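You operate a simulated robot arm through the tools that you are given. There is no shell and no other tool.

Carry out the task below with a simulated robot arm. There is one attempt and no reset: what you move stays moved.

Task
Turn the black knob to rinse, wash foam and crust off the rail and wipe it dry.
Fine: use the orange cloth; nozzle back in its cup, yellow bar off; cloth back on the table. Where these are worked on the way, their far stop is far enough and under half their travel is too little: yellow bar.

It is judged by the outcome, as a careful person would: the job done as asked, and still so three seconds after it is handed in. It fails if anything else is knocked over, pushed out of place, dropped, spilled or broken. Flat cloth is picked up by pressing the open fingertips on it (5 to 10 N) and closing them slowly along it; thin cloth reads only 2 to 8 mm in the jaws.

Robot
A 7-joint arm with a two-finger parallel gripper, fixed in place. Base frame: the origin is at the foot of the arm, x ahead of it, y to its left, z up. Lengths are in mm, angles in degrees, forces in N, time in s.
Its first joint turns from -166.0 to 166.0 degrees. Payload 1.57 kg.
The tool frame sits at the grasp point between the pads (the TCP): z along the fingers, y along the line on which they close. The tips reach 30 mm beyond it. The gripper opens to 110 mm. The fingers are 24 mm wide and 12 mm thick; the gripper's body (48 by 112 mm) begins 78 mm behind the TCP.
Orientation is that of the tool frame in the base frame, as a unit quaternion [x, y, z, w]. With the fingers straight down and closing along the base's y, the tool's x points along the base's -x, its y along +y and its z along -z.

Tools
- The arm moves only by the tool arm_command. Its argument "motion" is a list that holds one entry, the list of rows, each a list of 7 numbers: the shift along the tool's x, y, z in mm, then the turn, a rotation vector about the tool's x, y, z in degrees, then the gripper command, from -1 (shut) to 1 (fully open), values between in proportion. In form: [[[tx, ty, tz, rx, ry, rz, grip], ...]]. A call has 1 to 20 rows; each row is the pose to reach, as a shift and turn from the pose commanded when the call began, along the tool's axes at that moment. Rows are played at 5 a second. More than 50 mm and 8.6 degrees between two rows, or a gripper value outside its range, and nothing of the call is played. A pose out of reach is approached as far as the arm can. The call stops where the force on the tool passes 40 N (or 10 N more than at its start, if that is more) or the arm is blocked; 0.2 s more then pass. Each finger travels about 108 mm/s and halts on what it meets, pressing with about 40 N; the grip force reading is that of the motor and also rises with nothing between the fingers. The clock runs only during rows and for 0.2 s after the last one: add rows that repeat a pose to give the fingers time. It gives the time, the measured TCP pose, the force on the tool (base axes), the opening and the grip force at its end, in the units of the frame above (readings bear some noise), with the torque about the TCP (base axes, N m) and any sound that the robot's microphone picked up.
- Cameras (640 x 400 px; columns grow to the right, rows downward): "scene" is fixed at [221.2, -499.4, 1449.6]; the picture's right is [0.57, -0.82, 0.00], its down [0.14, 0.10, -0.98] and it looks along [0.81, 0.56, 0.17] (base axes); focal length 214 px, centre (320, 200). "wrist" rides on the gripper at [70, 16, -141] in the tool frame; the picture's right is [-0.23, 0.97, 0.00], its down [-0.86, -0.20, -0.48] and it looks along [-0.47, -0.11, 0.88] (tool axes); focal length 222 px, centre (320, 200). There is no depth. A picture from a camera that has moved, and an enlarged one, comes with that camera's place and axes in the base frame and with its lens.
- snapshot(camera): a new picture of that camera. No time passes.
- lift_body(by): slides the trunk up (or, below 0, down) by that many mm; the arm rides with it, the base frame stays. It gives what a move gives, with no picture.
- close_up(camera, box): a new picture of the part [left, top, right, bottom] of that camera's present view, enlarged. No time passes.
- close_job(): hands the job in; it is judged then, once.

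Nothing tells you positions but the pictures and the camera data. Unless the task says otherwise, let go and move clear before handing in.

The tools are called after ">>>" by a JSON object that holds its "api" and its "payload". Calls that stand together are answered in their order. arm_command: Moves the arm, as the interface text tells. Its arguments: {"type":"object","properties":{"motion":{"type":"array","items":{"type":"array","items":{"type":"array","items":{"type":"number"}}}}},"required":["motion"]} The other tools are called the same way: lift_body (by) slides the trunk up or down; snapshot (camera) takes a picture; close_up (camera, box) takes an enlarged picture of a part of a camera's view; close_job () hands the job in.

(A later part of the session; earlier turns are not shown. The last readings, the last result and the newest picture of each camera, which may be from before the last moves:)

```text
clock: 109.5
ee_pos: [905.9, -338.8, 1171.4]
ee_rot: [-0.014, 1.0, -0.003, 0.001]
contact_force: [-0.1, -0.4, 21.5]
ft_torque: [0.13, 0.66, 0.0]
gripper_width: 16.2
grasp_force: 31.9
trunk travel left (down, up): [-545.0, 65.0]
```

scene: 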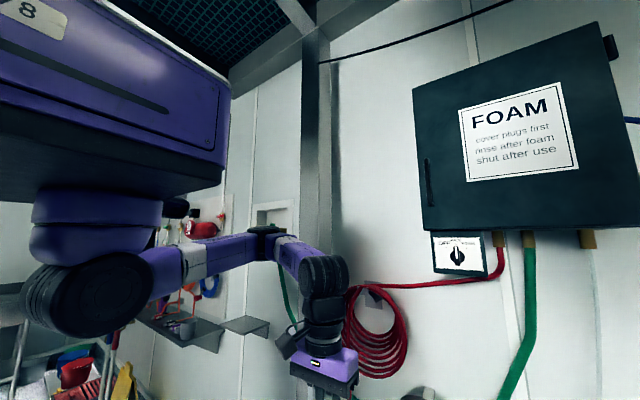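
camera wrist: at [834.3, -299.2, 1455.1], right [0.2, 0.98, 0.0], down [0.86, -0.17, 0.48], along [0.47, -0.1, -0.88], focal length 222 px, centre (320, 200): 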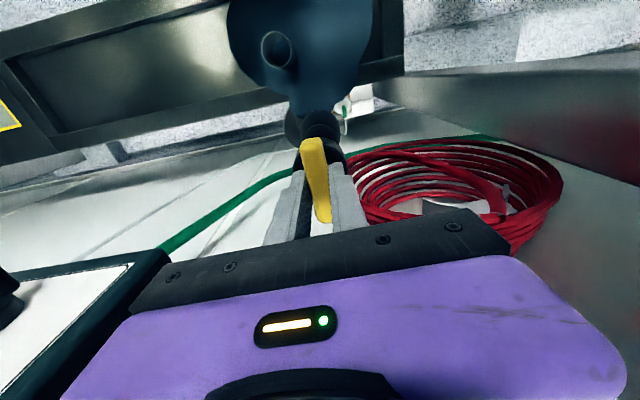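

The nozzle is seated (upward force as it bottoms). I'll ease the press slightly and turn the bar back counter-clockwise 90 degrees to off.

>>> {"api": "arm_command", "payload": {"motion": [[[0, 0, -1.2, 0, 0, 0, -1], [0, 0, -1.2, 0, 0, -7, -1], [0, 0, -1.2, 0, 0, -14, -1], [0, 0, -1.2, 0, 0, -21, -1], [0, 0, -1.2, 0, 0, -28, -1]]]}}

>>> {"api": "close_up", "payload": {"camera": "wrist", "box": [240, 60, 440, 220]}}

>>> {"api": "close_up", "payload": {"camera": "scene", "box": [370, 280, 466, 400]}}

```text
clock: 110.7
ee_pos: [905.9, -338.2, 1170.6]
ee_rot: [-0.257, 0.966, -0.003, -0.001]
contact_force: [3.5, -2.1, 27.2]
ft_torque: [0.05, -0.26, 0.0]
gripper_width: 16.2
grasp_force: 31.8
trunk travel left (down, up): [-545.0, 65.0]
```

```text
2.50 times, centred on (340, 140) of wrist
camera zoom: at [836.8, -358.2, 1311.6], right [-0.29, 0.96, -0.01], down [0.84, 0.25, 0.48], along [0.46, 0.13, -0.88], focal length 555 px, centre (270, 350)
```

zoom: 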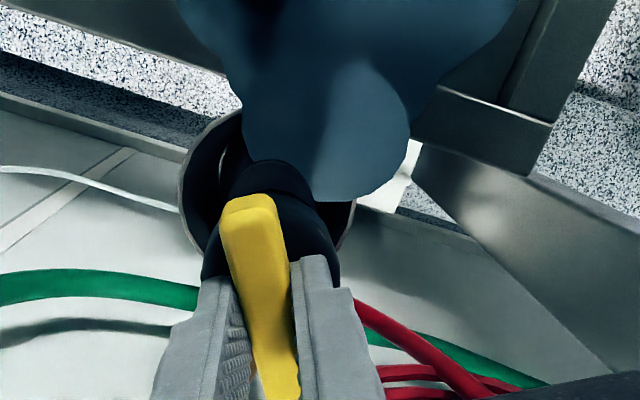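

```text
3.33 times, centred on (418, 340) of scene
camera zoom: at [221.2, -499.4, 1449.6], right [0.57, -0.82, 0.0], down [0.14, 0.1, -0.98], along [0.81, 0.56, 0.17], focal length 715 px, centre (-7, -267)
```

zoom: 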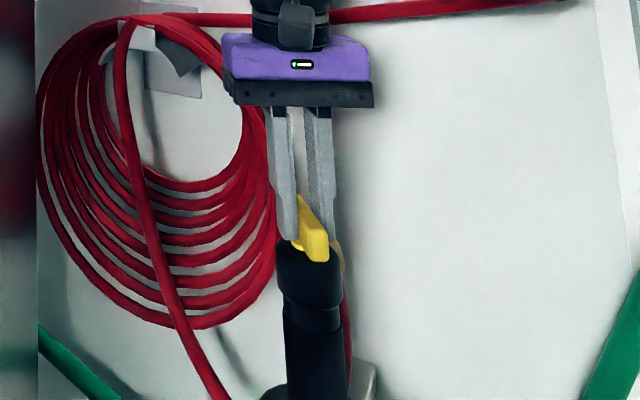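

>>> {"api": "arm_command", "payload": {"motion": [[[0, 0, -1.5, 0, 0, -7, -1], [0, 0, -1.5, 0, 0, -14, -1], [0, 0, -1.5, 0, 0, -21, -1], [0, 0, -1.5, 0, 0, -28, -1], [0, 0, -1.5, 0, 0, -35, -1], [0, 0, -1.5, 0, 0, -42, -1], [0, 0, -1.5, 0, 0, -49, -1], [0, 0, -1.5, 0, 0, -56, -1], [0, 0, -1.5, 0, 0, -62, -1]]]}}

>>> {"api": "snapshot", "payload": {"camera": "wrist"}}

>>> {"api": "close_up", "payload": {"camera": "scene", "box": [330, 180, 530, 400]}}

```text
clock: 112.7
ee_pos: [907.2, -338.1, 1170.5]
ee_rot: [0.718, -0.696, 0.001, 0.001]
contact_force: [4.5, 0.0, 11.7]
ft_torque: [0.09, -0.6, -0.24]
gripper_width: 16.0
grasp_force: 31.6
trunk travel left (down, up): [-545.0, 65.0]
```

```text
taken
camera wrist: at [891.8, -407.3, 1311.7], right [-0.98, 0.2, 0.0], down [0.17, 0.86, 0.48], along [0.1, 0.47, -0.88], focal length 222 px, centre (320, 200)
```

wrist: 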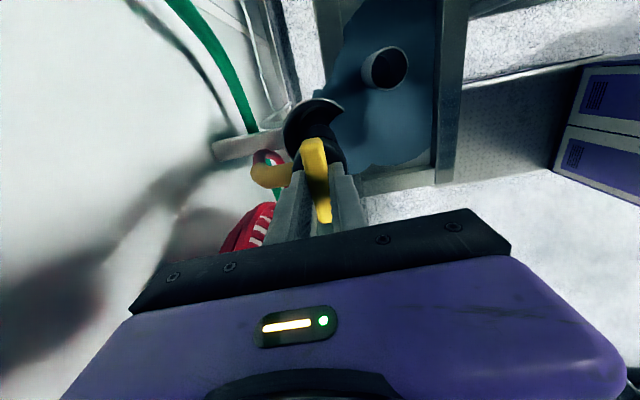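

```text
1.82 times, centred on (430, 290) of scene
camera zoom: at [221.2, -499.4, 1449.6], right [0.57, -0.82, 0.0], down [0.14, 0.1, -0.98], along [0.81, 0.56, 0.17], focal length 390 px, centre (120, 36)
```

zoom: 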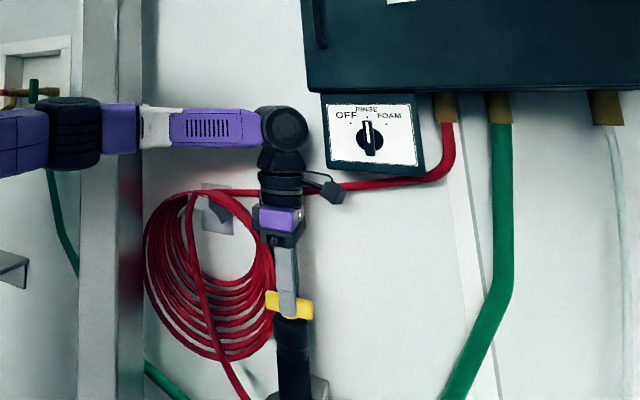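

The bar is back across the lance with the brass fitting unmoved, and I feel the stop torque. I'll nudge a few degrees into the stop, release, lean left and rise clear.

>>> {"api": "arm_command", "payload": {"motion": [[[0, 0, -0.5, 0, 0, -3, -1], [0, 0, -0.5, 0, 0, -4, -1], [0, 0, -0.5, 0, 0, -4, -1]]]}}

>>> {"api": "arm_command", "payload": {"motion": [[[0, 0, 0, 0, 0, 0, -0.5], [0, 0, 0, 0, 0, 0, 0], [0, 0, 0, 0, 0, 0, 0.2]]]}}

>>> {"api": "arm_command", "payload": {"motion": [[[0, 0, -2, 0, 5, 0, 0.2], [0, 0, -4, 0, 10, 0, 0.2], [0, 0, -6, 0, 15, 0, 0.2], [0, 0, -8, 0, 20, 0, 0.2], [0, 0, -25, 0, 20, 0, 0.2], [0, 0, -50, 0, 20, 0, 0.2], [0, 0, -85, 0, 20, 0, 0.2]]]}}

>>> {"api": "snapshot", "payload": {"camera": "wrist"}}

>>> {"api": "close_up", "payload": {"camera": "scene", "box": [330, 180, 530, 400]}}

```text
clock: 113.5
ee_pos: [906.5, -339.6, 1171.3]
ee_rot: [0.741, -0.671, 0.001, 0.003]
contact_force: [0.3, 2.4, 3.3]
ft_torque: [0.54, -0.16, -0.06]
gripper_width: 16.4
grasp_force: 32.1
trunk travel left (down, up): [-545.0, 65.0]
```

```text
clock: 114.3
ee_pos: [907.5, -338.6, 1170.6]
ee_rot: [0.741, -0.672, 0.002, 0.003]
contact_force: [0.0, -0.1, -0.2]
ft_torque: [-0.04, 0.01, 0.01]
gripper_width: 66.1
grasp_force: 0.1
trunk travel left (down, up): [-545.0, 65.0]
```

```text
clock: 115.9
ee_pos: [906.8, -336.6, 1256.3]
ee_rot: [0.729, -0.662, 0.129, 0.119]
contact_force: [-0.7, -0.5, -0.2]
ft_torque: [0.0, -0.02, 0.0]
gripper_width: 66.3
grasp_force: 0.1
trunk travel left (down, up): [-545.0, 65.0]
```

```text
taken
camera wrist: at [891.1, -355.0, 1412.8], right [-0.99, 0.12, -0.08], down [0.1, 0.98, 0.15], along [0.09, 0.14, -0.99], focal length 222 px, centre (320, 200)
```

wrist: 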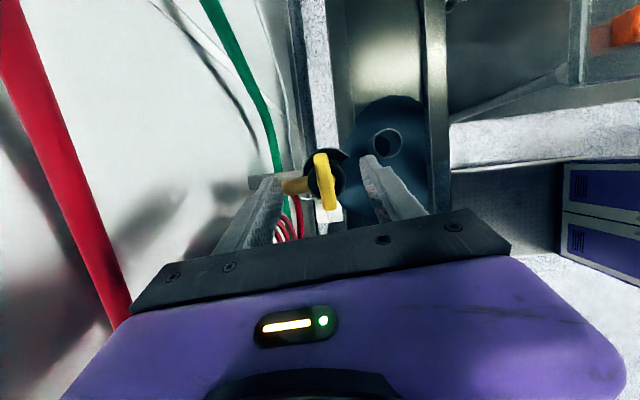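

```text
1.82 times, centred on (430, 290) of scene
camera zoom: at [221.2, -499.4, 1449.6], right [0.57, -0.82, 0.0], down [0.14, 0.1, -0.98], along [0.81, 0.56, 0.17], focal length 390 px, centre (120, 36)
```

zoom: 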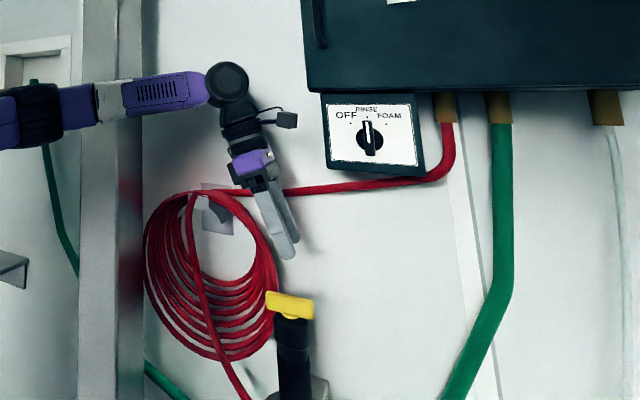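

>>> {"api": "close_up", "payload": {"camera": "wrist", "box": [240, 90, 440, 250]}}

>>> {"api": "close_up", "payload": {"camera": "scene", "box": [380, 320, 460, 400]}}

```text
2.50 times, centred on (340, 170) of wrist
camera zoom: at [891.1, -355.0, 1412.8], right [-0.99, 0.12, -0.08], down [0.1, 0.98, 0.15], along [0.09, 0.14, -0.99], focal length 555 px, centre (270, 275)
```

zoom: 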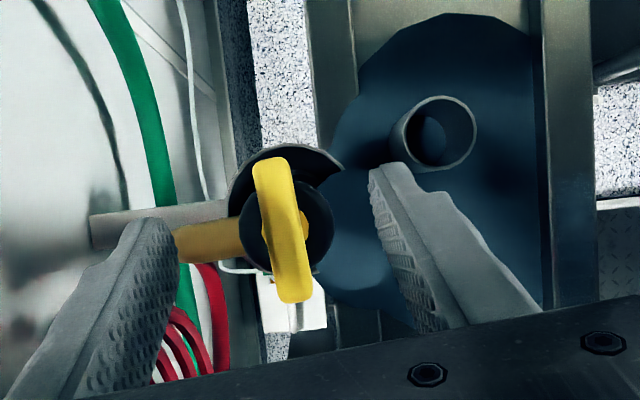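

```text
5.00 times, centred on (420, 360) of scene
camera zoom: at [221.2, -499.4, 1449.6], right [0.57, -0.82, 0.0], down [0.14, 0.1, -0.98], along [0.81, 0.56, 0.17], focal length 1072 px, centre (-180, -600)
```

zoom: 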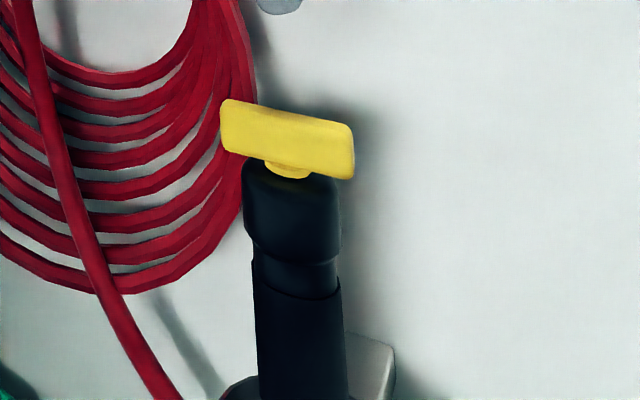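

The nozzle is seated and the bar is back at its off stop. Next is the cloth: I'll retreat from the wall, straighten the hand and look over the table.

>>> {"api": "arm_command", "payload": {"motion": [[[9, 44, 3, 0, -2, 0, 0.2], [18, 88, 7, 0, -5, 0, 0.2], [27, 132, 10, 0, -10, 0, 0.2], [36, 176, 14, 0, -14, 0, 0.2], [45, 220, 17, 0, -17, 0, 0.2], [54, 264, 21, 0, -20, 0, 0.2]]]}}

>>> {"api": "snapshot", "payload": {"camera": "wrist"}}

>>> {"api": "snapshot", "payload": {"camera": "scene"}}

```text
clock: 117.3
ee_pos: [649.6, -421.5, 1254.6]
ee_rot: [0.742, -0.671, 0.002, 0.0]
contact_force: [0.2, 0.4, 1.1]
ft_torque: [-0.03, 0.05, -0.04]
gripper_width: 65.9
grasp_force: 0.1
trunk travel left (down, up): [-545.0, 65.0]
```

```text
taken
camera wrist: at [640.0, -491.7, 1395.9], right [-0.99, 0.13, 0.0], down [0.11, 0.87, 0.48], along [0.06, 0.47, -0.88], focal length 222 px, centre (320, 200)
```

wrist: 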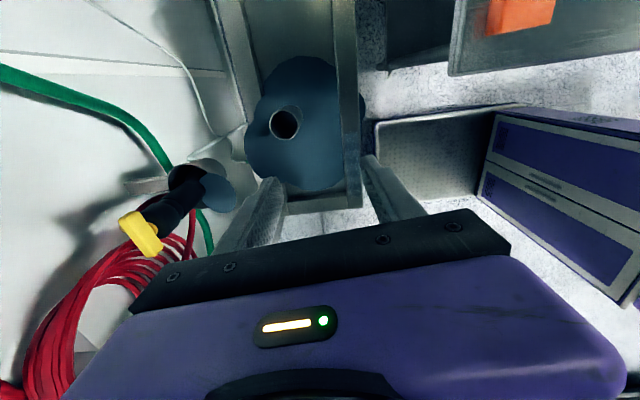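

```text
taken
```

scene: 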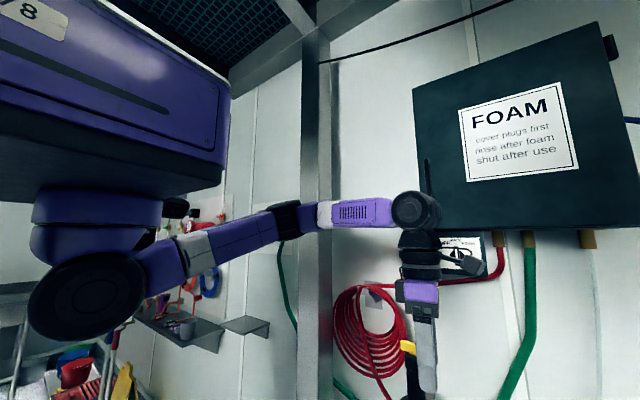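

The cloth is near (255, -553) on the table, whose near corner is around (365, -471). I'll roll back and move over toward it.

>>> {"api": "arm_command", "payload": {"motion": [[[5, 12, 5, 0, 0, 8, 0.2], [15, 30, 10, 0, 0, 16, 0.2], [25, 50, 15, 0, 0, 24, 0.2], [40, 70, 20, 0, 0, 32, 0.2], [55, 90, 25, 0, 0, 40, 0.2], [70, 110, 30, 0, 0, 48, 0.2], [85, 130, 35, 0, 0, 56, 0.2], [100, 150, 40, 0, 0, 64, 0.2], [110, 170, 45, 0, 0, 72, 0.2], [120, 185, 50, 0, 0, 80, 0.2], [130, 200, 50, 0, 0, 88, 0.2], [135, 205, 50, 0, 0, 94, 0.2]]]}}

>>> {"api": "snapshot", "payload": {"camera": "wrist"}}

>>> {"api": "snapshot", "payload": {"camera": "scene"}}

```text
clock: 119.9
ee_pos: [459.6, -577.2, 1207.5]
ee_rot: [-0.013, 1.0, -0.003, 0.0]
contact_force: [-0.9, 0.3, -0.4]
ft_torque: [0.04, 0.0, -0.04]
gripper_width: 65.9
grasp_force: 0.1
trunk travel left (down, up): [-545.0, 65.0]
```

```text
taken
camera wrist: at [387.8, -561.7, 1347.3], right [0.2, 0.98, 0.0], down [0.86, -0.17, 0.48], along [0.47, -0.1, -0.88], focal length 222 px, centre (320, 200)
```

wrist: 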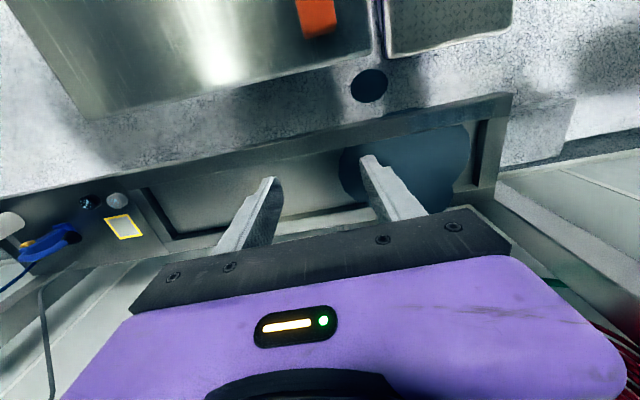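

```text
taken
```

scene: 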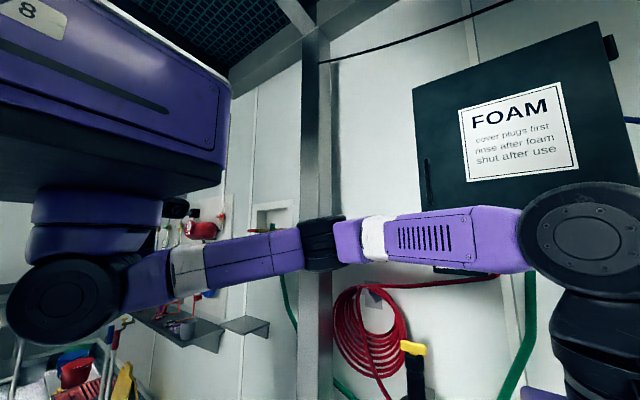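

>>> {"api": "close_up", "payload": {"camera": "wrist", "box": [330, 60, 530, 185]}}

>>> {"api": "close_up", "payload": {"camera": "wrist", "box": [40, 80, 340, 260]}}

```text
3.20 times, centred on (430, 122) of wrist
camera zoom: at [387.8, -561.7, 1347.3], right [0.2, 0.98, 0.0], down [0.86, -0.17, 0.48], along [0.47, -0.1, -0.88], focal length 711 px, centre (-32, 448)
```

zoom: 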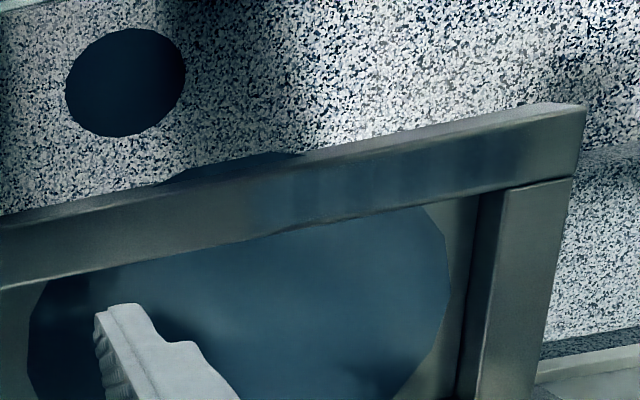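

```text
2.13 times, centred on (190, 170) of wrist
camera zoom: at [387.8, -561.7, 1347.3], right [0.2, 0.98, 0.0], down [0.86, -0.17, 0.48], along [0.47, -0.1, -0.88], focal length 474 px, centre (597, 264)
```

zoom: 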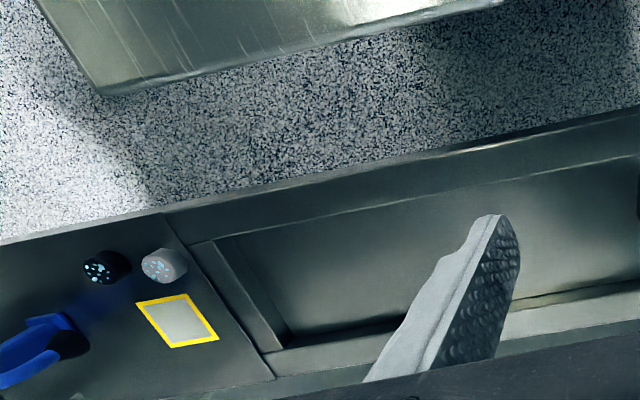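

The rail looks free of foam and crust, just wet. Now to the cloth.

>>> {"api": "arm_command", "payload": {"motion": [[[30, 4, 20, 0, 0, 0, 0.2], [62, 8, 45, 0, 0, 0, 0.2], [95, 12, 70, 0, 0, 0, 0.2], [128, 16, 95, 0, 0, 0, 0.2], [160, 20, 120, 0, 0, 0, 0.2]]]}}

>>> {"api": "snapshot", "payload": {"camera": "wrist"}}

>>> {"api": "snapshot", "payload": {"camera": "scene"}}

```text
clock: 121.1
ee_pos: [298.7, -561.2, 1086.1]
ee_rot: [-0.014, 1.0, -0.002, 0.0]
contact_force: [0.1, 1.1, -0.5]
ft_torque: [0.02, 0.03, 0.02]
gripper_width: 66.1
grasp_force: 0.0
trunk travel left (down, up): [-545.0, 65.0]
```

```text
taken
camera wrist: at [227.1, -546.5, 1226.0], right [0.2, 0.98, 0.0], down [0.86, -0.17, 0.48], along [0.47, -0.1, -0.88], focal length 222 px, centre (320, 200)
```

wrist: 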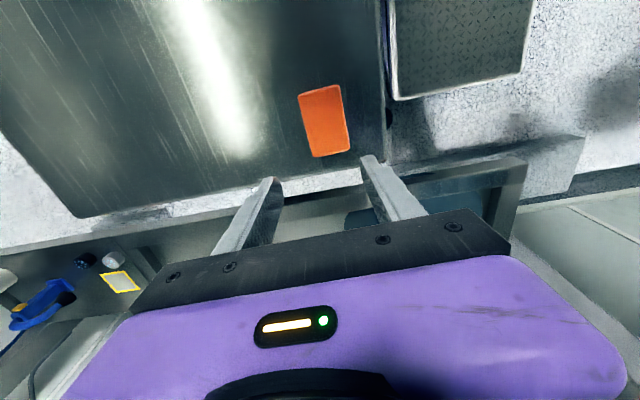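

```text
taken
```

scene: 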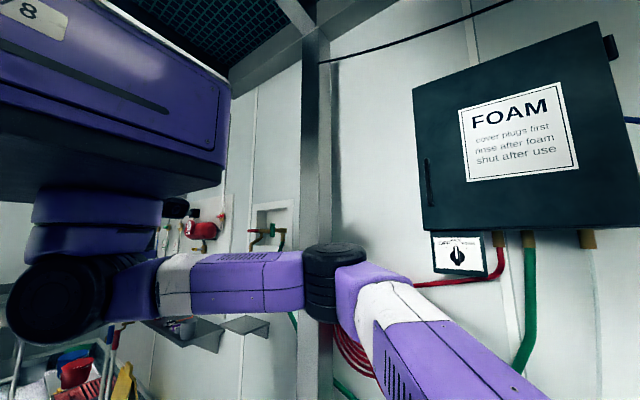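

>>> {"api": "close_up", "payload": {"camera": "wrist", "box": [260, 60, 420, 180]}}

```text
3.33 times, centred on (340, 120) of wrist
camera zoom: at [227.1, -546.5, 1226.0], right [0.2, 0.98, 0.0], down [0.86, -0.17, 0.48], along [0.47, -0.1, -0.88], focal length 740 px, centre (253, 467)
```

zoom: 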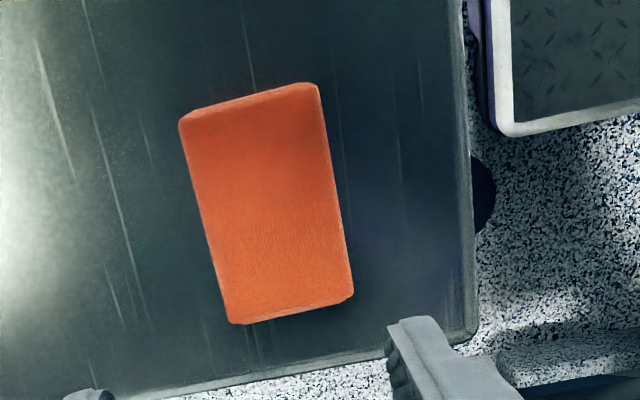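

The folded orange cloth is about 60 by 95 mm, centred near (283, -553) at z about 880. I'll come down over it and check.

>>> {"api": "arm_command", "payload": {"motion": [[[5, 3, 35, 0, 0, 0, -0.1], [10, 6, 70, 0, 0, 0, -0.1], [16, 8.5, 110, 0, 0, 0, -0.1]]]}}

>>> {"api": "snapshot", "payload": {"camera": "wrist"}}

>>> {"api": "close_up", "payload": {"camera": "wrist", "box": [220, 100, 420, 240]}}

```text
clock: 121.9
ee_pos: [280.3, -553.3, 976.5]
ee_rot: [-0.014, 1.0, -0.002, 0.001]
contact_force: [-0.2, -0.3, -0.6]
ft_torque: [0.0, 0.0, 0.01]
gripper_width: 49.6
grasp_force: 0.0
trunk travel left (down, up): [-545.0, 65.0]
```

```text
taken
camera wrist: at [209.8, -538.4, 1116.8], right [0.2, 0.98, -0.01], down [0.86, -0.17, 0.48], along [0.47, -0.1, -0.88], focal length 222 px, centre (320, 200)
```

wrist: 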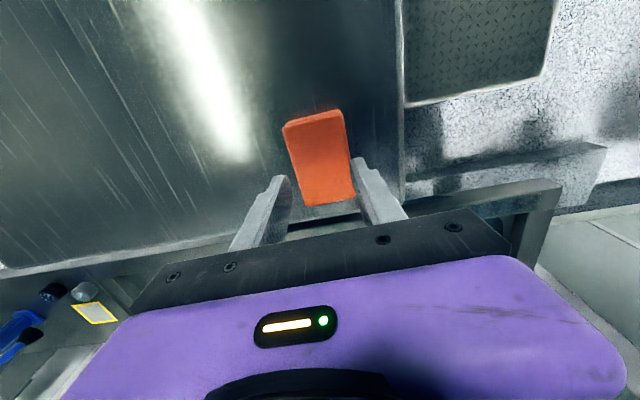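

```text
2.86 times, centred on (320, 170) of wrist
camera zoom: at [209.8, -538.4, 1116.8], right [0.2, 0.98, -0.01], down [0.86, -0.17, 0.48], along [0.47, -0.1, -0.88], focal length 635 px, centre (320, 286)
```

zoom: 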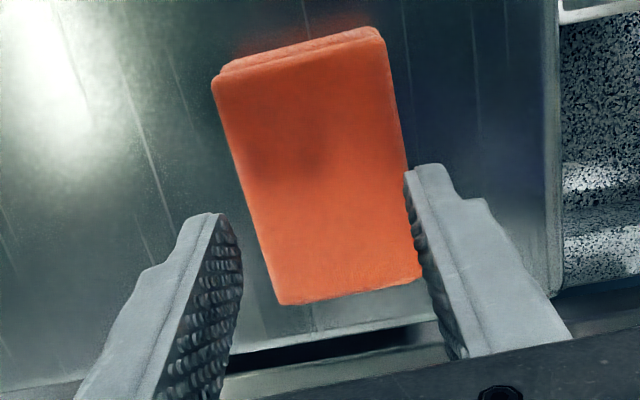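

Cloth spans x 245 to 338, y -584 to -524, top at z about 883. I'll centre over it and press down gradually with the fingers 45 mm apart.

>>> {"api": "arm_command", "payload": {"motion": [[[-6, -1, 25, 0, 0, 0, -0.15], [-11, -1, 48, 0, 0, 0, -0.15], [-11, -1, 56, 0, 0, 0, -0.15]]]}}

>>> {"api": "arm_command", "payload": {"motion": [[[0, 0, 3, 0, 0, 0, -0.15], [0, 0, 6, 0, 0, 0, -0.15], [0, 0, 6, 0, 0, 0, -0.15]]]}}

>>> {"api": "close_up", "payload": {"camera": "wrist", "box": [220, 100, 420, 240]}}

```text
clock: 122.4
ee_pos: [288.4, -556.2, 950.0]
ee_rot: [-0.015, 1.0, -0.003, -0.002]
contact_force: [1.6, 2.3, 12.3]
ft_torque: [0.46, -0.02, -0.03]
gripper_width: 49.4
grasp_force: 1.6
trunk travel left (down, up): [-545.0, 65.0]
stopped in row 2: the force on the tool passed its limit at 66 N (the readings are from after the stop); the commanded pose is now the measured one
```

```text
clock: 122.9
ee_pos: [288.8, -557.3, 949.0]
ee_rot: [-0.016, 1.0, -0.004, -0.002]
contact_force: [1.2, 6.8, 18.3]
ft_torque: [0.69, -0.06, -0.04]
gripper_width: 51.6
grasp_force: 2.8
trunk travel left (down, up): [-545.0, 65.0]
stopped in row 2: the force on the tool passed its limit at 45 N (the readings are from after the stop); the commanded pose is now the measured one
```

```text
2.86 times, centred on (320, 170) of wrist
camera zoom: at [217.3, -541.7, 1090.3], right [0.2, 0.98, -0.01], down [0.86, -0.17, 0.48], along [0.47, -0.1, -0.88], focal length 635 px, centre (320, 286)
```

zoom: 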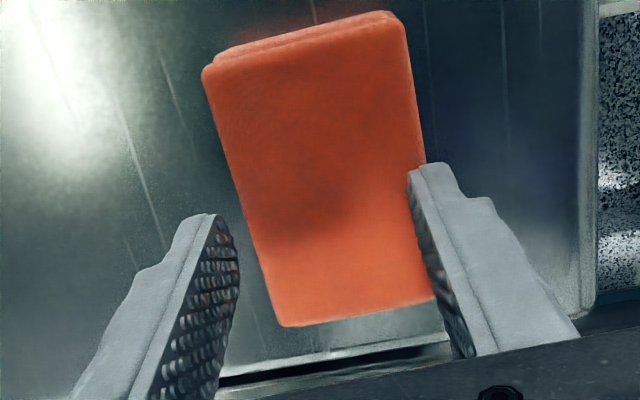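

The cloth's top is actually near z 919 and only the left finger touched its edge. I'll lift, recentre at (280, -552), narrow the fingers and press gently.

>>> {"api": "arm_command", "payload": {"motion": [[[0, 0, -15, 0, 0, 0, -0.55], [9, 6, -15, 0, 0, 0, -0.55], [9, 6, -8, 0, 0, 0, -0.55]]]}}

>>> {"api": "close_up", "payload": {"camera": "wrist", "box": [220, 100, 420, 240]}}

```text
clock: 123.7
ee_pos: [279.7, -552.1, 955.8]
ee_rot: [-0.015, 1.0, -0.004, -0.002]
contact_force: [-0.7, 0.0, 0.5]
ft_torque: [-0.03, 0.02, -0.01]
gripper_width: 24.9
grasp_force: 0.0
trunk travel left (down, up): [-545.0, 65.0]
```

```text
2.86 times, centred on (320, 170) of wrist
camera zoom: at [208.5, -536.3, 1096.6], right [0.2, 0.98, -0.01], down [0.86, -0.17, 0.48], along [0.47, -0.1, -0.88], focal length 635 px, centre (320, 286)
```

zoom: 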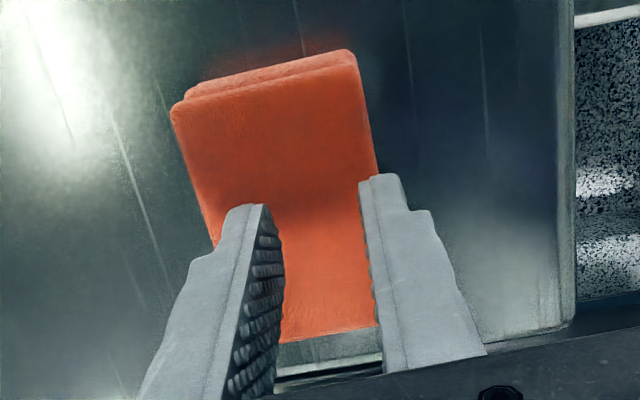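

>>> {"api": "arm_command", "payload": {"motion": [[[0, -4, 2, 0, 0, 0, -0.55], [0, -4, 4, 0, 0, 0, -0.55], [0, -4, 5.5, 0, 0, 0, -0.55]]]}}

```text
clock: 124.5
ee_pos: [278.1, -555.4, 950.8]
ee_rot: [-0.015, 1.0, -0.003, -0.002]
contact_force: [-0.2, 0.3, 0.4]
ft_torque: [0.0, -0.05, 0.04]
gripper_width: 25.1
grasp_force: 0.1
trunk travel left (down, up): [-545.0, 65.0]
```

>>> {"api": "arm_command", "payload": {"motion": [[[0, 0, 1, 0, 0, 0, -0.55], [0, 0, 2, 0, 0, 0, -0.55]]]}}

```text
clock: 125.1
ee_pos: [278.7, -556.3, 949.3]
ee_rot: [-0.014, 1.0, -0.004, -0.001]
contact_force: [1.4, 0.6, 10.5]
ft_torque: [0.21, -0.05, -0.01]
gripper_width: 25.7
grasp_force: 0.4
trunk travel left (down, up): [-545.0, 65.0]
```

Contact at about 10 N. Now closing slowly along the cloth.

>>> {"api": "arm_command", "payload": {"motion": [[[0, 0, -0.3, 0, 0, 0, -0.6], [0, 0, -0.3, 0, 0, 0, -0.65], [0, 0, -0.3, 0, 0, 0, -0.7], [0, 0, -0.3, 0, 0, 0, -0.75], [0, 0, -0.3, 0, 0, 0, -0.8], [0, 0, -0.3, 0, 0, 0, -0.85], [0, 0, -0.3, 0, 0, 0, -0.9], [0, 0, -0.3, 0, 0, 0, -0.95], [0, 0, -0.3, 0, 0, 0, -1], [0, 0, -0.3, 0, 0, 0, -1]]]}}

>>> {"api": "close_up", "payload": {"camera": "wrist", "box": [220, 100, 420, 240]}}

```text
clock: 127.3
ee_pos: [278.8, -555.9, 949.5]
ee_rot: [-0.015, 1.0, -0.005, -0.001]
contact_force: [-0.8, 2.9, 23.8]
ft_torque: [0.13, -0.03, 0.01]
gripper_width: 0.1
grasp_force: 21.4
trunk travel left (down, up): [-545.0, 65.0]
```

```text
2.86 times, centred on (320, 170) of wrist
camera zoom: at [208.0, -539.9, 1090.2], right [0.2, 0.98, -0.01], down [0.86, -0.17, 0.48], along [0.47, -0.1, -0.88], focal length 635 px, centre (320, 286)
```

zoom: 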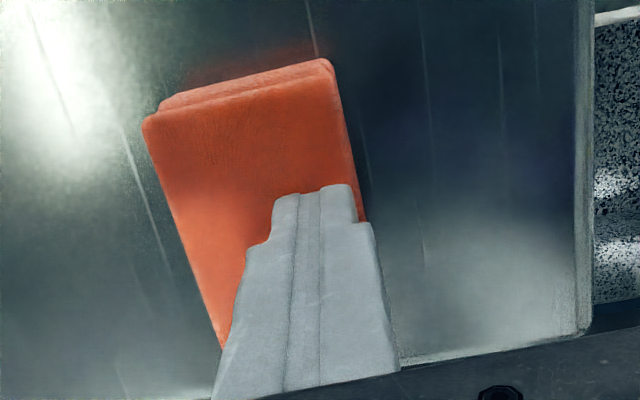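

The fingers slid over the top without catching, so it behaves as a thick folded pad. I'll lift and look at it from a lower angle to judge its thickness.

>>> {"api": "arm_command", "payload": {"motion": [[[0, 0, -20, 0, 0, 0, -0.8], [0, 0, -45, 0, -8, 0, -0.5], [0, 0, -70, 0, -16, 0, 0], [0, 0, -80, 0, -24, 0, 0.5], [0, 0, -80, 0, -32, 0, 1], [0, 0, -80, 0, -40, 0, 1]]]}}

>>> {"api": "snapshot", "payload": {"camera": "wrist"}}

```text
clock: 128.7
ee_pos: [279.5, -555.0, 1029.2]
ee_rot: [-0.015, 0.94, 0.0, 0.341]
contact_force: [0.6, 0.1, 0.0]
ft_torque: [0.01, 0.0, 0.01]
gripper_width: 110.1
grasp_force: 0.0
trunk travel left (down, up): [-545.0, 65.0]
```

```text
taken
camera wrist: at [134.5, -542.4, 1091.8], right [0.14, 0.98, 0.14], down [0.35, -0.18, 0.92], along [0.92, -0.08, -0.37], focal length 222 px, centre (320, 200)
```

wrist: 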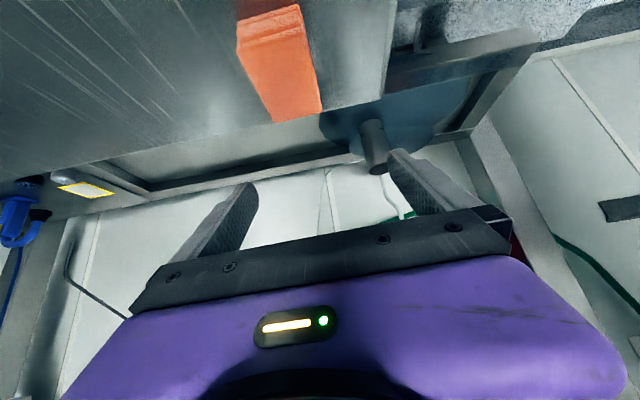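

>>> {"api": "close_up", "payload": {"camera": "wrist", "box": [210, 0, 350, 130]}}

```text
3.08 times, centred on (280, 65) of wrist
camera zoom: at [134.5, -542.4, 1091.8], right [0.14, 0.98, 0.14], down [0.35, -0.18, 0.92], along [0.92, -0.08, -0.37], focal length 684 px, centre (443, 615)
```

zoom: 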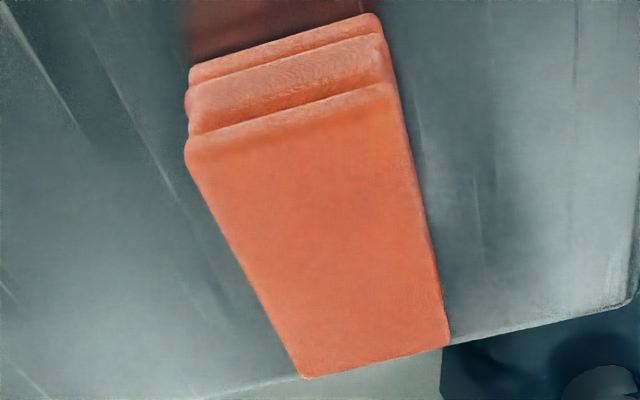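

It is a folded block about 53 by 82 by 30 mm, now centred near (279, -570), so I can grip it by its sides. I'll straighten the tool and descend with the jaws open around it.

>>> {"api": "arm_command", "payload": {"motion": [[[0, 0, 0, 0, 8, 0, 0.6], [0, 0, 0, 0, 16, 0, 0.6], [0, 0, 0, 0, 24, 0, 0.6], [0, 0, 0, 0, 32, 0, 0.6], [0, 0, 0, 0, 40, 0, 0.6]]]}}

>>> {"api": "arm_command", "payload": {"motion": [[[0, -14, 15, 0, 0, 0, 0.6], [0, -14, 40, 0, 0, 0, 0.6], [0, -14, 60, 0, 0, 0, 0.6]]]}}

>>> {"api": "close_up", "payload": {"camera": "wrist", "box": [200, 80, 440, 240]}}

```text
clock: 129.9
ee_pos: [278.7, -555.9, 1028.0]
ee_rot: [-0.015, 1.0, -0.004, -0.002]
contact_force: [-0.8, 0.3, -0.3]
ft_torque: [0.0, -0.02, 0.01]
gripper_width: 88.2
grasp_force: 0.0
trunk travel left (down, up): [-545.0, 65.0]
```

```text
clock: 130.7
ee_pos: [279.5, -569.1, 969.1]
ee_rot: [-0.015, 1.0, -0.003, -0.002]
contact_force: [0.0, -0.6, -0.1]
ft_torque: [0.03, -0.01, 0.03]
gripper_width: 87.9
grasp_force: 0.1
trunk travel left (down, up): [-545.0, 65.0]
```

```text
2.50 times, centred on (320, 160) of wrist
camera zoom: at [209.5, -554.5, 1109.2], right [0.2, 0.98, -0.01], down [0.86, -0.17, 0.48], along [0.47, -0.1, -0.88], focal length 555 px, centre (320, 300)
```

zoom: 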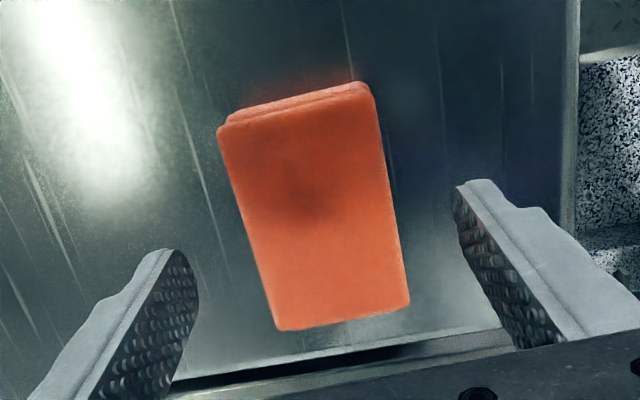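

Centred well. Descending around it and closing.

>>> {"api": "arm_command", "payload": {"motion": [[[0, 0, 15, 0, 0, 0, 0.5], [0, 0, 28, 0, 0, 0, 0.5], [0, 0, 37, 0, 0, 0, 0.5]]]}}

>>> {"api": "arm_command", "payload": {"motion": [[[0, 0, 0, 0, 0, 0, 0.3], [0, 0, 0, 0, 0, 0, 0.1], [0, 0, 0, 0, 0, 0, 0], [0, 0, 0, 0, 0, 0, -0.1], [0, 0, 0, 0, 0, 0, -0.2], [0, 0, 0, 0, 0, 0, -0.4], [0, 0, 0, 0, 0, 0, -0.4]]]}}

>>> {"api": "close_up", "payload": {"camera": "wrist", "box": [200, 80, 440, 240]}}

```text
clock: 131.5
ee_pos: [278.6, -569.2, 932.5]
ee_rot: [-0.015, 1.0, -0.005, -0.002]
contact_force: [0.1, -0.4, -0.3]
ft_torque: [0.05, -0.04, 0.03]
gripper_width: 82.3
grasp_force: 0.0
trunk travel left (down, up): [-545.0, 65.0]
```

```text
clock: 133.1
ee_pos: [278.8, -569.2, 931.3]
ee_rot: [-0.015, 1.0, -0.004, -0.002]
contact_force: [-0.2, 0.0, 0.1]
ft_torque: [0.0, 0.04, 0.04]
gripper_width: 53.6
grasp_force: 39.5
trunk travel left (down, up): [-545.0, 65.0]
```

```text
2.50 times, centred on (320, 160) of wrist
camera zoom: at [208.9, -554.0, 1072.3], right [0.2, 0.98, -0.01], down [0.86, -0.17, 0.48], along [0.47, -0.1, -0.88], focal length 555 px, centre (320, 300)
```

zoom: 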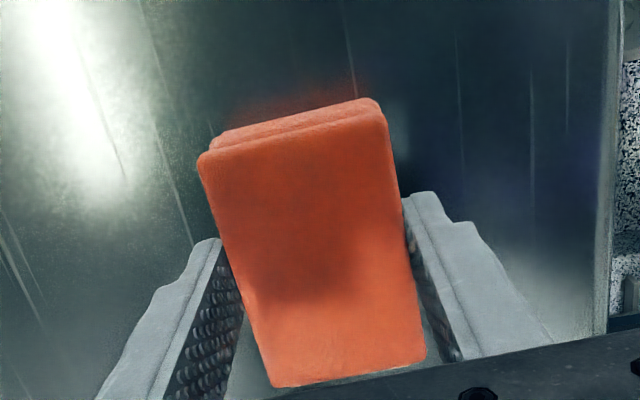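

The folded cloth is held firmly at 53.6 mm. I'll lift it.

>>> {"api": "arm_command", "payload": {"motion": [[[0, 0, -20, 0, 0, 0, -0.5], [0, 0, -50, 0, 0, 0, -0.5], [0, 0, -90, 0, 0, 0, -0.5], [0, 0, -130, 0, 0, 0, -0.5]]]}}

>>> {"api": "snapshot", "payload": {"camera": "wrist"}}

>>> {"api": "snapshot", "payload": {"camera": "scene"}}

```text
clock: 134.1
ee_pos: [279.7, -568.3, 1062.5]
ee_rot: [-0.015, 1.0, -0.003, -0.002]
contact_force: [0.0, 0.1, -0.6]
ft_torque: [-0.01, 0.0, 0.01]
gripper_width: 27.4
grasp_force: 0.1
trunk travel left (down, up): [-545.0, 65.0]
```

```text
taken
camera wrist: at [209.1, -553.2, 1203.6], right [0.2, 0.98, -0.01], down [0.86, -0.17, 0.48], along [0.47, -0.1, -0.88], focal length 222 px, centre (320, 200)
```

wrist: 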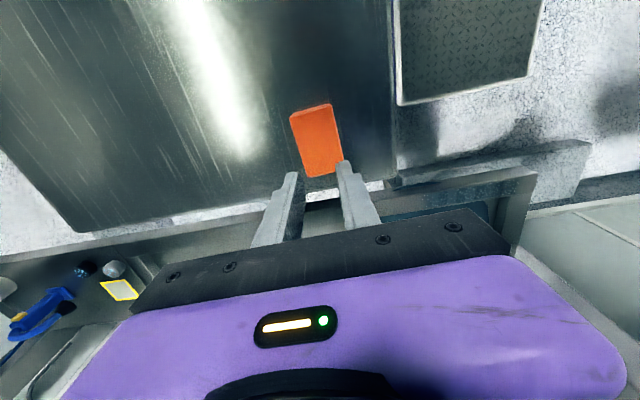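

```text
taken
```

scene: 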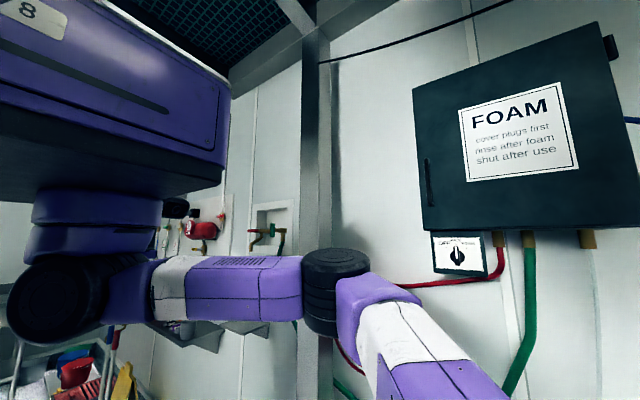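

The cloth slipped out and stayed on the table. I'll check its position and grip deeper with full closing force.

>>> {"api": "arm_command", "payload": {"motion": [[[0, 0, 30, 0, 0, 0, 0.3], [0, 0, 60, 0, 0, 0, 0.6], [0, 0, 85, 0, 0, 0, 0.6]]]}}

>>> {"api": "close_up", "payload": {"camera": "wrist", "box": [200, 80, 440, 240]}}

```text
clock: 134.9
ee_pos: [280.0, -569.0, 976.4]
ee_rot: [-0.015, 1.0, -0.003, -0.001]
contact_force: [-0.2, 0.3, -0.1]
ft_torque: [0.01, -0.01, 0.02]
gripper_width: 88.1
grasp_force: 0.1
trunk travel left (down, up): [-545.0, 65.0]
```

```text
2.50 times, centred on (320, 160) of wrist
camera zoom: at [209.6, -554.1, 1117.1], right [0.2, 0.98, -0.01], down [0.86, -0.17, 0.48], along [0.47, -0.1, -0.88], focal length 555 px, centre (320, 300)
```

zoom: 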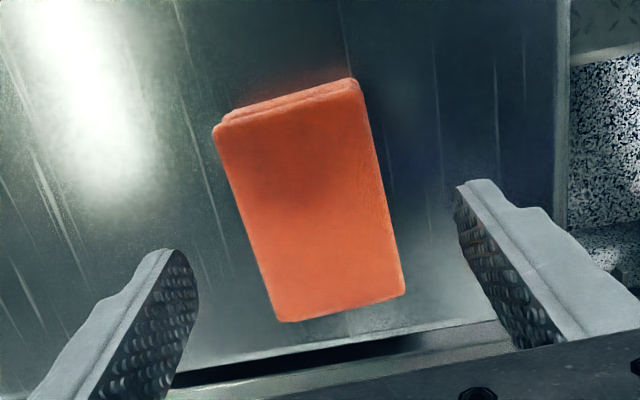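

>>> {"api": "arm_command", "payload": {"motion": [[[0, 0, 25, 0, 0, 0, 0.4], [0, 0, 45, 0, 0, 0, 0.4]]]}}

>>> {"api": "arm_command", "payload": {"motion": [[[0, 0, 2, 0, 0, 0, 0.4], [0, 0, 4, 0, 0, 0, 0.4], [0, 0, 6, 0, 0, 0, 0.4], [0, 0, 8, 0, 0, 0, 0.4]]]}}

```text
clock: 135.5
ee_pos: [280.9, -569.6, 932.2]
ee_rot: [-0.015, 1.0, -0.004, -0.002]
contact_force: [-0.4, 0.8, -1.0]
ft_torque: [-0.01, 0.01, -0.01]
gripper_width: 77.0
grasp_force: 0.1
trunk travel left (down, up): [-545.0, 65.0]
```

```text
clock: 136.5
ee_pos: [279.8, -569.8, 925.2]
ee_rot: [-0.014, 1.0, -0.003, -0.002]
contact_force: [0.2, -0.8, 0.0]
ft_torque: [0.01, 0.02, 0.02]
gripper_width: 76.8
grasp_force: 0.1
trunk travel left (down, up): [-545.0, 65.0]
```

>>> {"api": "arm_command", "payload": {"motion": [[[0, 0, 1.5, 0, 0, 0, 0.4], [0, 0, 3, 0, 0, 0, 0.4], [0, 0, 3, 0, 0, 0, 0.2], [0, 0, 3, 0, 0, 0, 0], [0, 0, 3, 0, 0, 0, -0.5], [0, 0, 3, 0, 0, 0, -1], [0, 0, 3, 0, 0, 0, -1], [0, 0, 3, 0, 0, 0, -1], [0, 0, 3, 0, 0, 0, -1]]]}}

>>> {"api": "arm_command", "payload": {"motion": [[[0, 0, -5, 0, 0, 0, -1], [0, 0, -10, 0, 0, 0, -1], [0, 0, -15, 0, 0, 0, -1], [0, 0, -20, 0, 0, 0, -1]]]}}

>>> {"api": "close_up", "payload": {"camera": "wrist", "box": [200, 80, 440, 240]}}

```text
clock: 138.5
ee_pos: [280.5, -568.7, 920.7]
ee_rot: [-0.015, 1.0, -0.004, -0.002]
contact_force: [-0.1, -0.7, 0.9]
ft_torque: [0.04, 0.0, 0.05]
gripper_width: 53.9
grasp_force: 40.3
trunk travel left (down, up): [-545.0, 65.0]
```

```text
clock: 139.5
ee_pos: [280.2, -569.2, 941.7]
ee_rot: [-0.015, 1.0, -0.003, -0.002]
contact_force: [0.7, 0.4, 0.4]
ft_torque: [0.03, 0.0, 0.0]
gripper_width: 54.0
grasp_force: 39.8
trunk travel left (down, up): [-545.0, 65.0]
```

```text
2.50 times, centred on (320, 160) of wrist
camera zoom: at [209.2, -554.3, 1081.8], right [0.2, 0.98, -0.01], down [0.86, -0.17, 0.48], along [0.47, -0.1, -0.88], focal length 555 px, centre (320, 300)
```

zoom: 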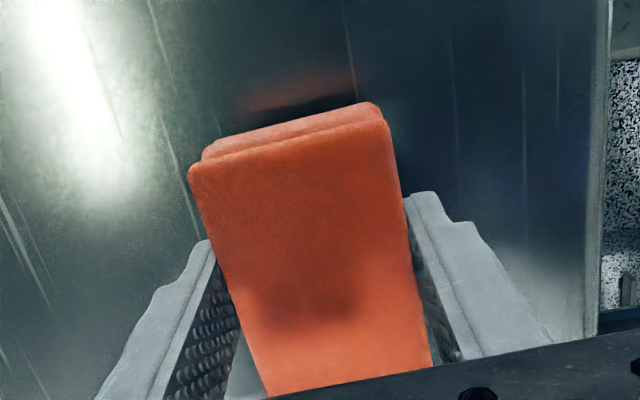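

It lifts now. I'd like a little more cloth showing below the fingertips, so I'll set it down, regrip 5 mm higher with full force, and lift again.

>>> {"api": "arm_command", "payload": {"motion": [[[0, 0, 10, 0, 0, 0, -1], [0, 0, 20, 0, 0, 0, -1], [0, 0, 20.5, 0, 0, 0, -1], [0, 0, 20.5, 0, 0, 0, 0.2], [0, 0, 20.5, 0, 0, 0, 0.2], [0, 0, 15, 0, 0, 0, 0.2], [0, 0, 15, 0, 0, 0, -0.3], [0, 0, 15, 0, 0, 0, -1], [0, 0, 15, 0, 0, 0, -1], [0, 0, 15, 0, 0, 0, -1]]]}}

>>> {"api": "arm_command", "payload": {"motion": [[[0, 0, -5, 0, 0, 0, -1], [0, 0, -10, 0, 0, 0, -1], [0, 0, -20, 0, 0, 0, -1], [0, 0, -35, 0, 0, 0, -1], [0, 0, -50, 0, 0, 0, -1]]]}}

>>> {"api": "snapshot", "payload": {"camera": "wrist"}}

```text
clock: 141.7
ee_pos: [278.2, -569.4, 925.1]
ee_rot: [-0.014, 1.0, -0.004, -0.002]
contact_force: [-0.5, -0.4, 0.6]
ft_torque: [0.0, 0.03, 0.0]
gripper_width: 53.9
grasp_force: 40.4
trunk travel left (down, up): [-545.0, 65.0]
```

```text
clock: 142.9
ee_pos: [279.4, -569.4, 975.6]
ee_rot: [-0.014, 1.0, -0.004, -0.001]
contact_force: [-0.1, 0.3, -0.3]
ft_torque: [0.03, 0.0, 0.01]
gripper_width: 53.9
grasp_force: 39.8
trunk travel left (down, up): [-545.0, 65.0]
```

```text
taken
camera wrist: at [208.8, -554.2, 1116.3], right [0.2, 0.98, -0.01], down [0.86, -0.17, 0.48], along [0.47, -0.1, -0.88], focal length 222 px, centre (320, 200)
```

wrist: 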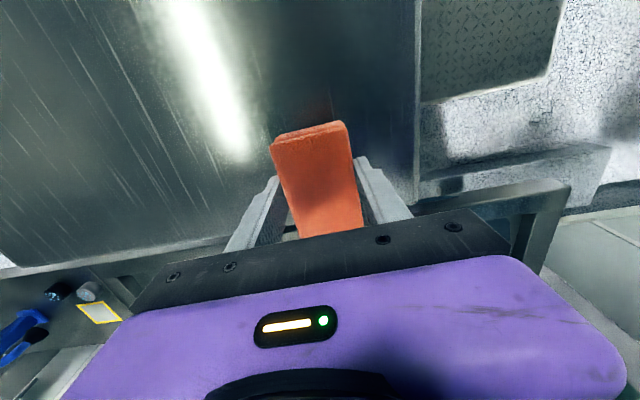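

The cloth is held with about 6 mm showing below the fingertips. I'll carry it over to the right end of the wet rail section.

>>> {"api": "arm_command", "payload": {"motion": [[[0, 0, -25, 0, 0, 0, -1], [-30, 20, -40, 0, 0, 0, -1], [-65, 40, -40, 0, 0, 0, -1], [-100, 60, -40, 0, 0, 0, -1], [-135, 80, -30, 0, 0, 0, -1], [-170, 100, -10, 0, 0, 0, -1], [-205, 120, 10, 0, 0, 0, -1], [-240, 140, 30, 0, 0, 0, -1], [-265, 152, 45, 0, 0, 0, -1], [-282, 160, 60, 0, 0, 0, -1]]]}}

>>> {"api": "snapshot", "payload": {"camera": "wrist"}}

>>> {"api": "snapshot", "payload": {"camera": "scene"}}

```text
clock: 145.1
ee_pos: [556.8, -402.7, 914.3]
ee_rot: [-0.015, 1.0, -0.005, -0.002]
contact_force: [-0.8, 0.2, -0.3]
ft_torque: [0.01, -0.01, 0.03]
gripper_width: 54.1
grasp_force: 40.0
trunk travel left (down, up): [-545.0, 65.0]
```

```text
taken
camera wrist: at [485.9, -386.9, 1054.6], right [0.2, 0.98, -0.01], down [0.86, -0.17, 0.48], along [0.47, -0.1, -0.88], focal length 222 px, centre (320, 200)
```

wrist: 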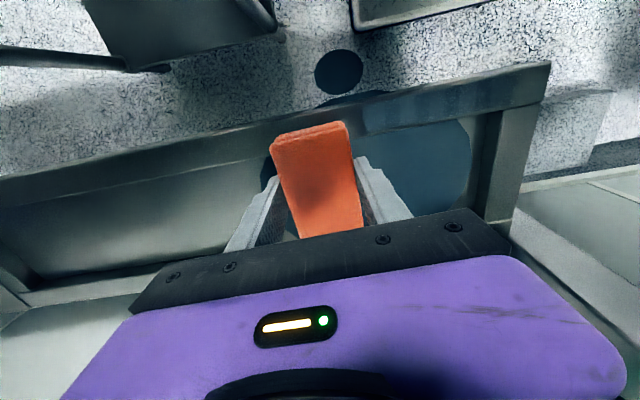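

```text
taken
```

scene: 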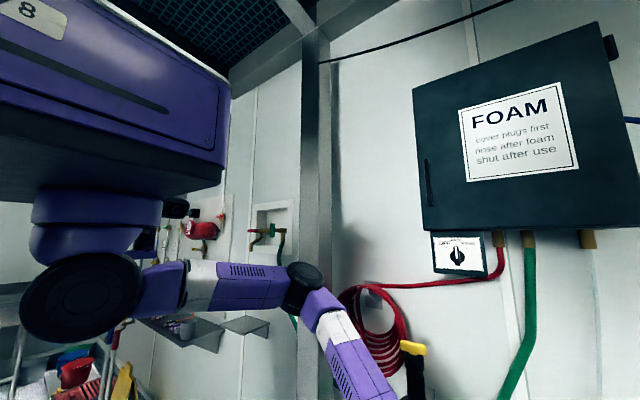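

>>> {"api": "arm_command", "payload": {"motion": [[[-4, 0, 35, 0, 0, 0, -1], [-4, 0, 70, 0, 0, 0, -1], [-4, 0, 105, 0, 0, 0, -1], [-4, 0, 135, 0, 0, 0, -1], [-4, 0, 150, 0, 0, 0, -1]]]}}

>>> {"api": "snapshot", "payload": {"camera": "wrist"}}

>>> {"api": "close_up", "payload": {"camera": "wrist", "box": [220, 90, 440, 240]}}

```text
clock: 146.3
ee_pos: [560.3, -402.7, 763.3]
ee_rot: [-0.015, 1.0, -0.005, -0.002]
contact_force: [-0.2, 0.9, -0.7]
ft_torque: [0.0, 0.0, -0.02]
gripper_width: 54.2
grasp_force: 40.0
trunk travel left (down, up): [-545.0, 65.0]
```

```text
taken
camera wrist: at [489.0, -387.7, 904.5], right [0.2, 0.98, -0.01], down [0.86, -0.17, 0.48], along [0.47, -0.1, -0.88], focal length 222 px, centre (320, 200)
```

wrist: 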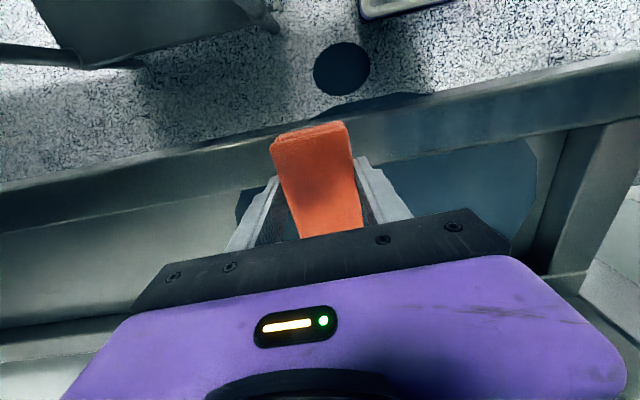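

```text
2.67 times, centred on (330, 165) of wrist
camera zoom: at [489.0, -387.7, 904.5], right [0.2, 0.98, -0.01], down [0.86, -0.17, 0.48], along [0.47, -0.1, -0.88], focal length 592 px, centre (293, 293)
```

zoom: 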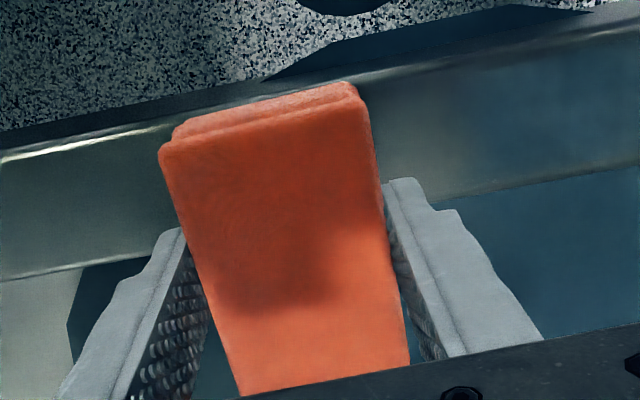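

>>> {"api": "arm_command", "payload": {"motion": [[[0, 0, 5, 0, 0, 0, -1], [0, 0, 10, 0, 0, 0, -1], [0, 0, 15, 0, 0, 0, -1]]]}}

>>> {"api": "arm_command", "payload": {"motion": [[[0, 0, 3, 0, 0, 0, -1], [0, 0, 6, 0, 0, 0, -1], [0, 0, 9, 0, 0, 0, -1]]]}}

```text
clock: 147.1
ee_pos: [558.5, -402.4, 749.5]
ee_rot: [-0.014, 1.0, -0.003, -0.002]
contact_force: [0.3, 0.0, -0.5]
ft_torque: [0.03, -0.03, 0.0]
gripper_width: 53.8
grasp_force: 39.5
trunk travel left (down, up): [-545.0, 65.0]
```

```text
clock: 147.9
ee_pos: [558.3, -403.8, 740.2]
ee_rot: [-0.015, 1.0, -0.004, -0.002]
contact_force: [0.8, 0.5, -1.7]
ft_torque: [0.01, 0.0, 0.0]
gripper_width: 54.0
grasp_force: 40.0
trunk travel left (down, up): [-545.0, 65.0]
```

>>> {"api": "arm_command", "payload": {"motion": [[[0, 0, 3, 0, 0, 0, -1], [0, 0, 6, 0, 0, 0, -1]]]}}

>>> {"api": "arm_command", "payload": {"motion": [[[0, 0, 3, 0, 0, 0, -1], [0, 0, 6, 0, 0, 0, -1]]]}}

>>> {"api": "close_up", "payload": {"camera": "wrist", "box": [220, 90, 440, 240]}}

```text
clock: 148.5
ee_pos: [559.5, -402.9, 733.5]
ee_rot: [-0.015, 1.0, -0.004, -0.002]
contact_force: [-0.2, -1.0, -1.2]
ft_torque: [0.0, 0.01, 0.01]
gripper_width: 53.8
grasp_force: 39.9
trunk travel left (down, up): [-545.0, 65.0]
```

```text
clock: 149.1
ee_pos: [559.0, -402.4, 727.6]
ee_rot: [-0.015, 1.0, -0.004, -0.001]
contact_force: [0.7, 0.5, -0.4]
ft_torque: [-0.01, 0.0, 0.01]
gripper_width: 54.0
grasp_force: 40.0
trunk travel left (down, up): [-545.0, 65.0]
```

```text
2.67 times, centred on (330, 165) of wrist
camera zoom: at [489.0, -387.3, 868.5], right [0.2, 0.98, -0.01], down [0.86, -0.17, 0.48], along [0.47, -0.1, -0.88], focal length 592 px, centre (293, 293)
```

zoom: 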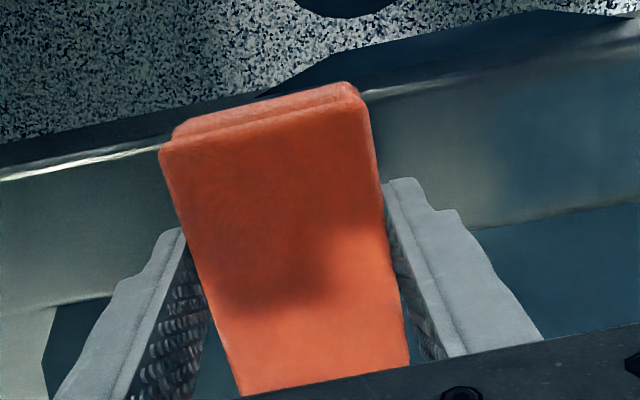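

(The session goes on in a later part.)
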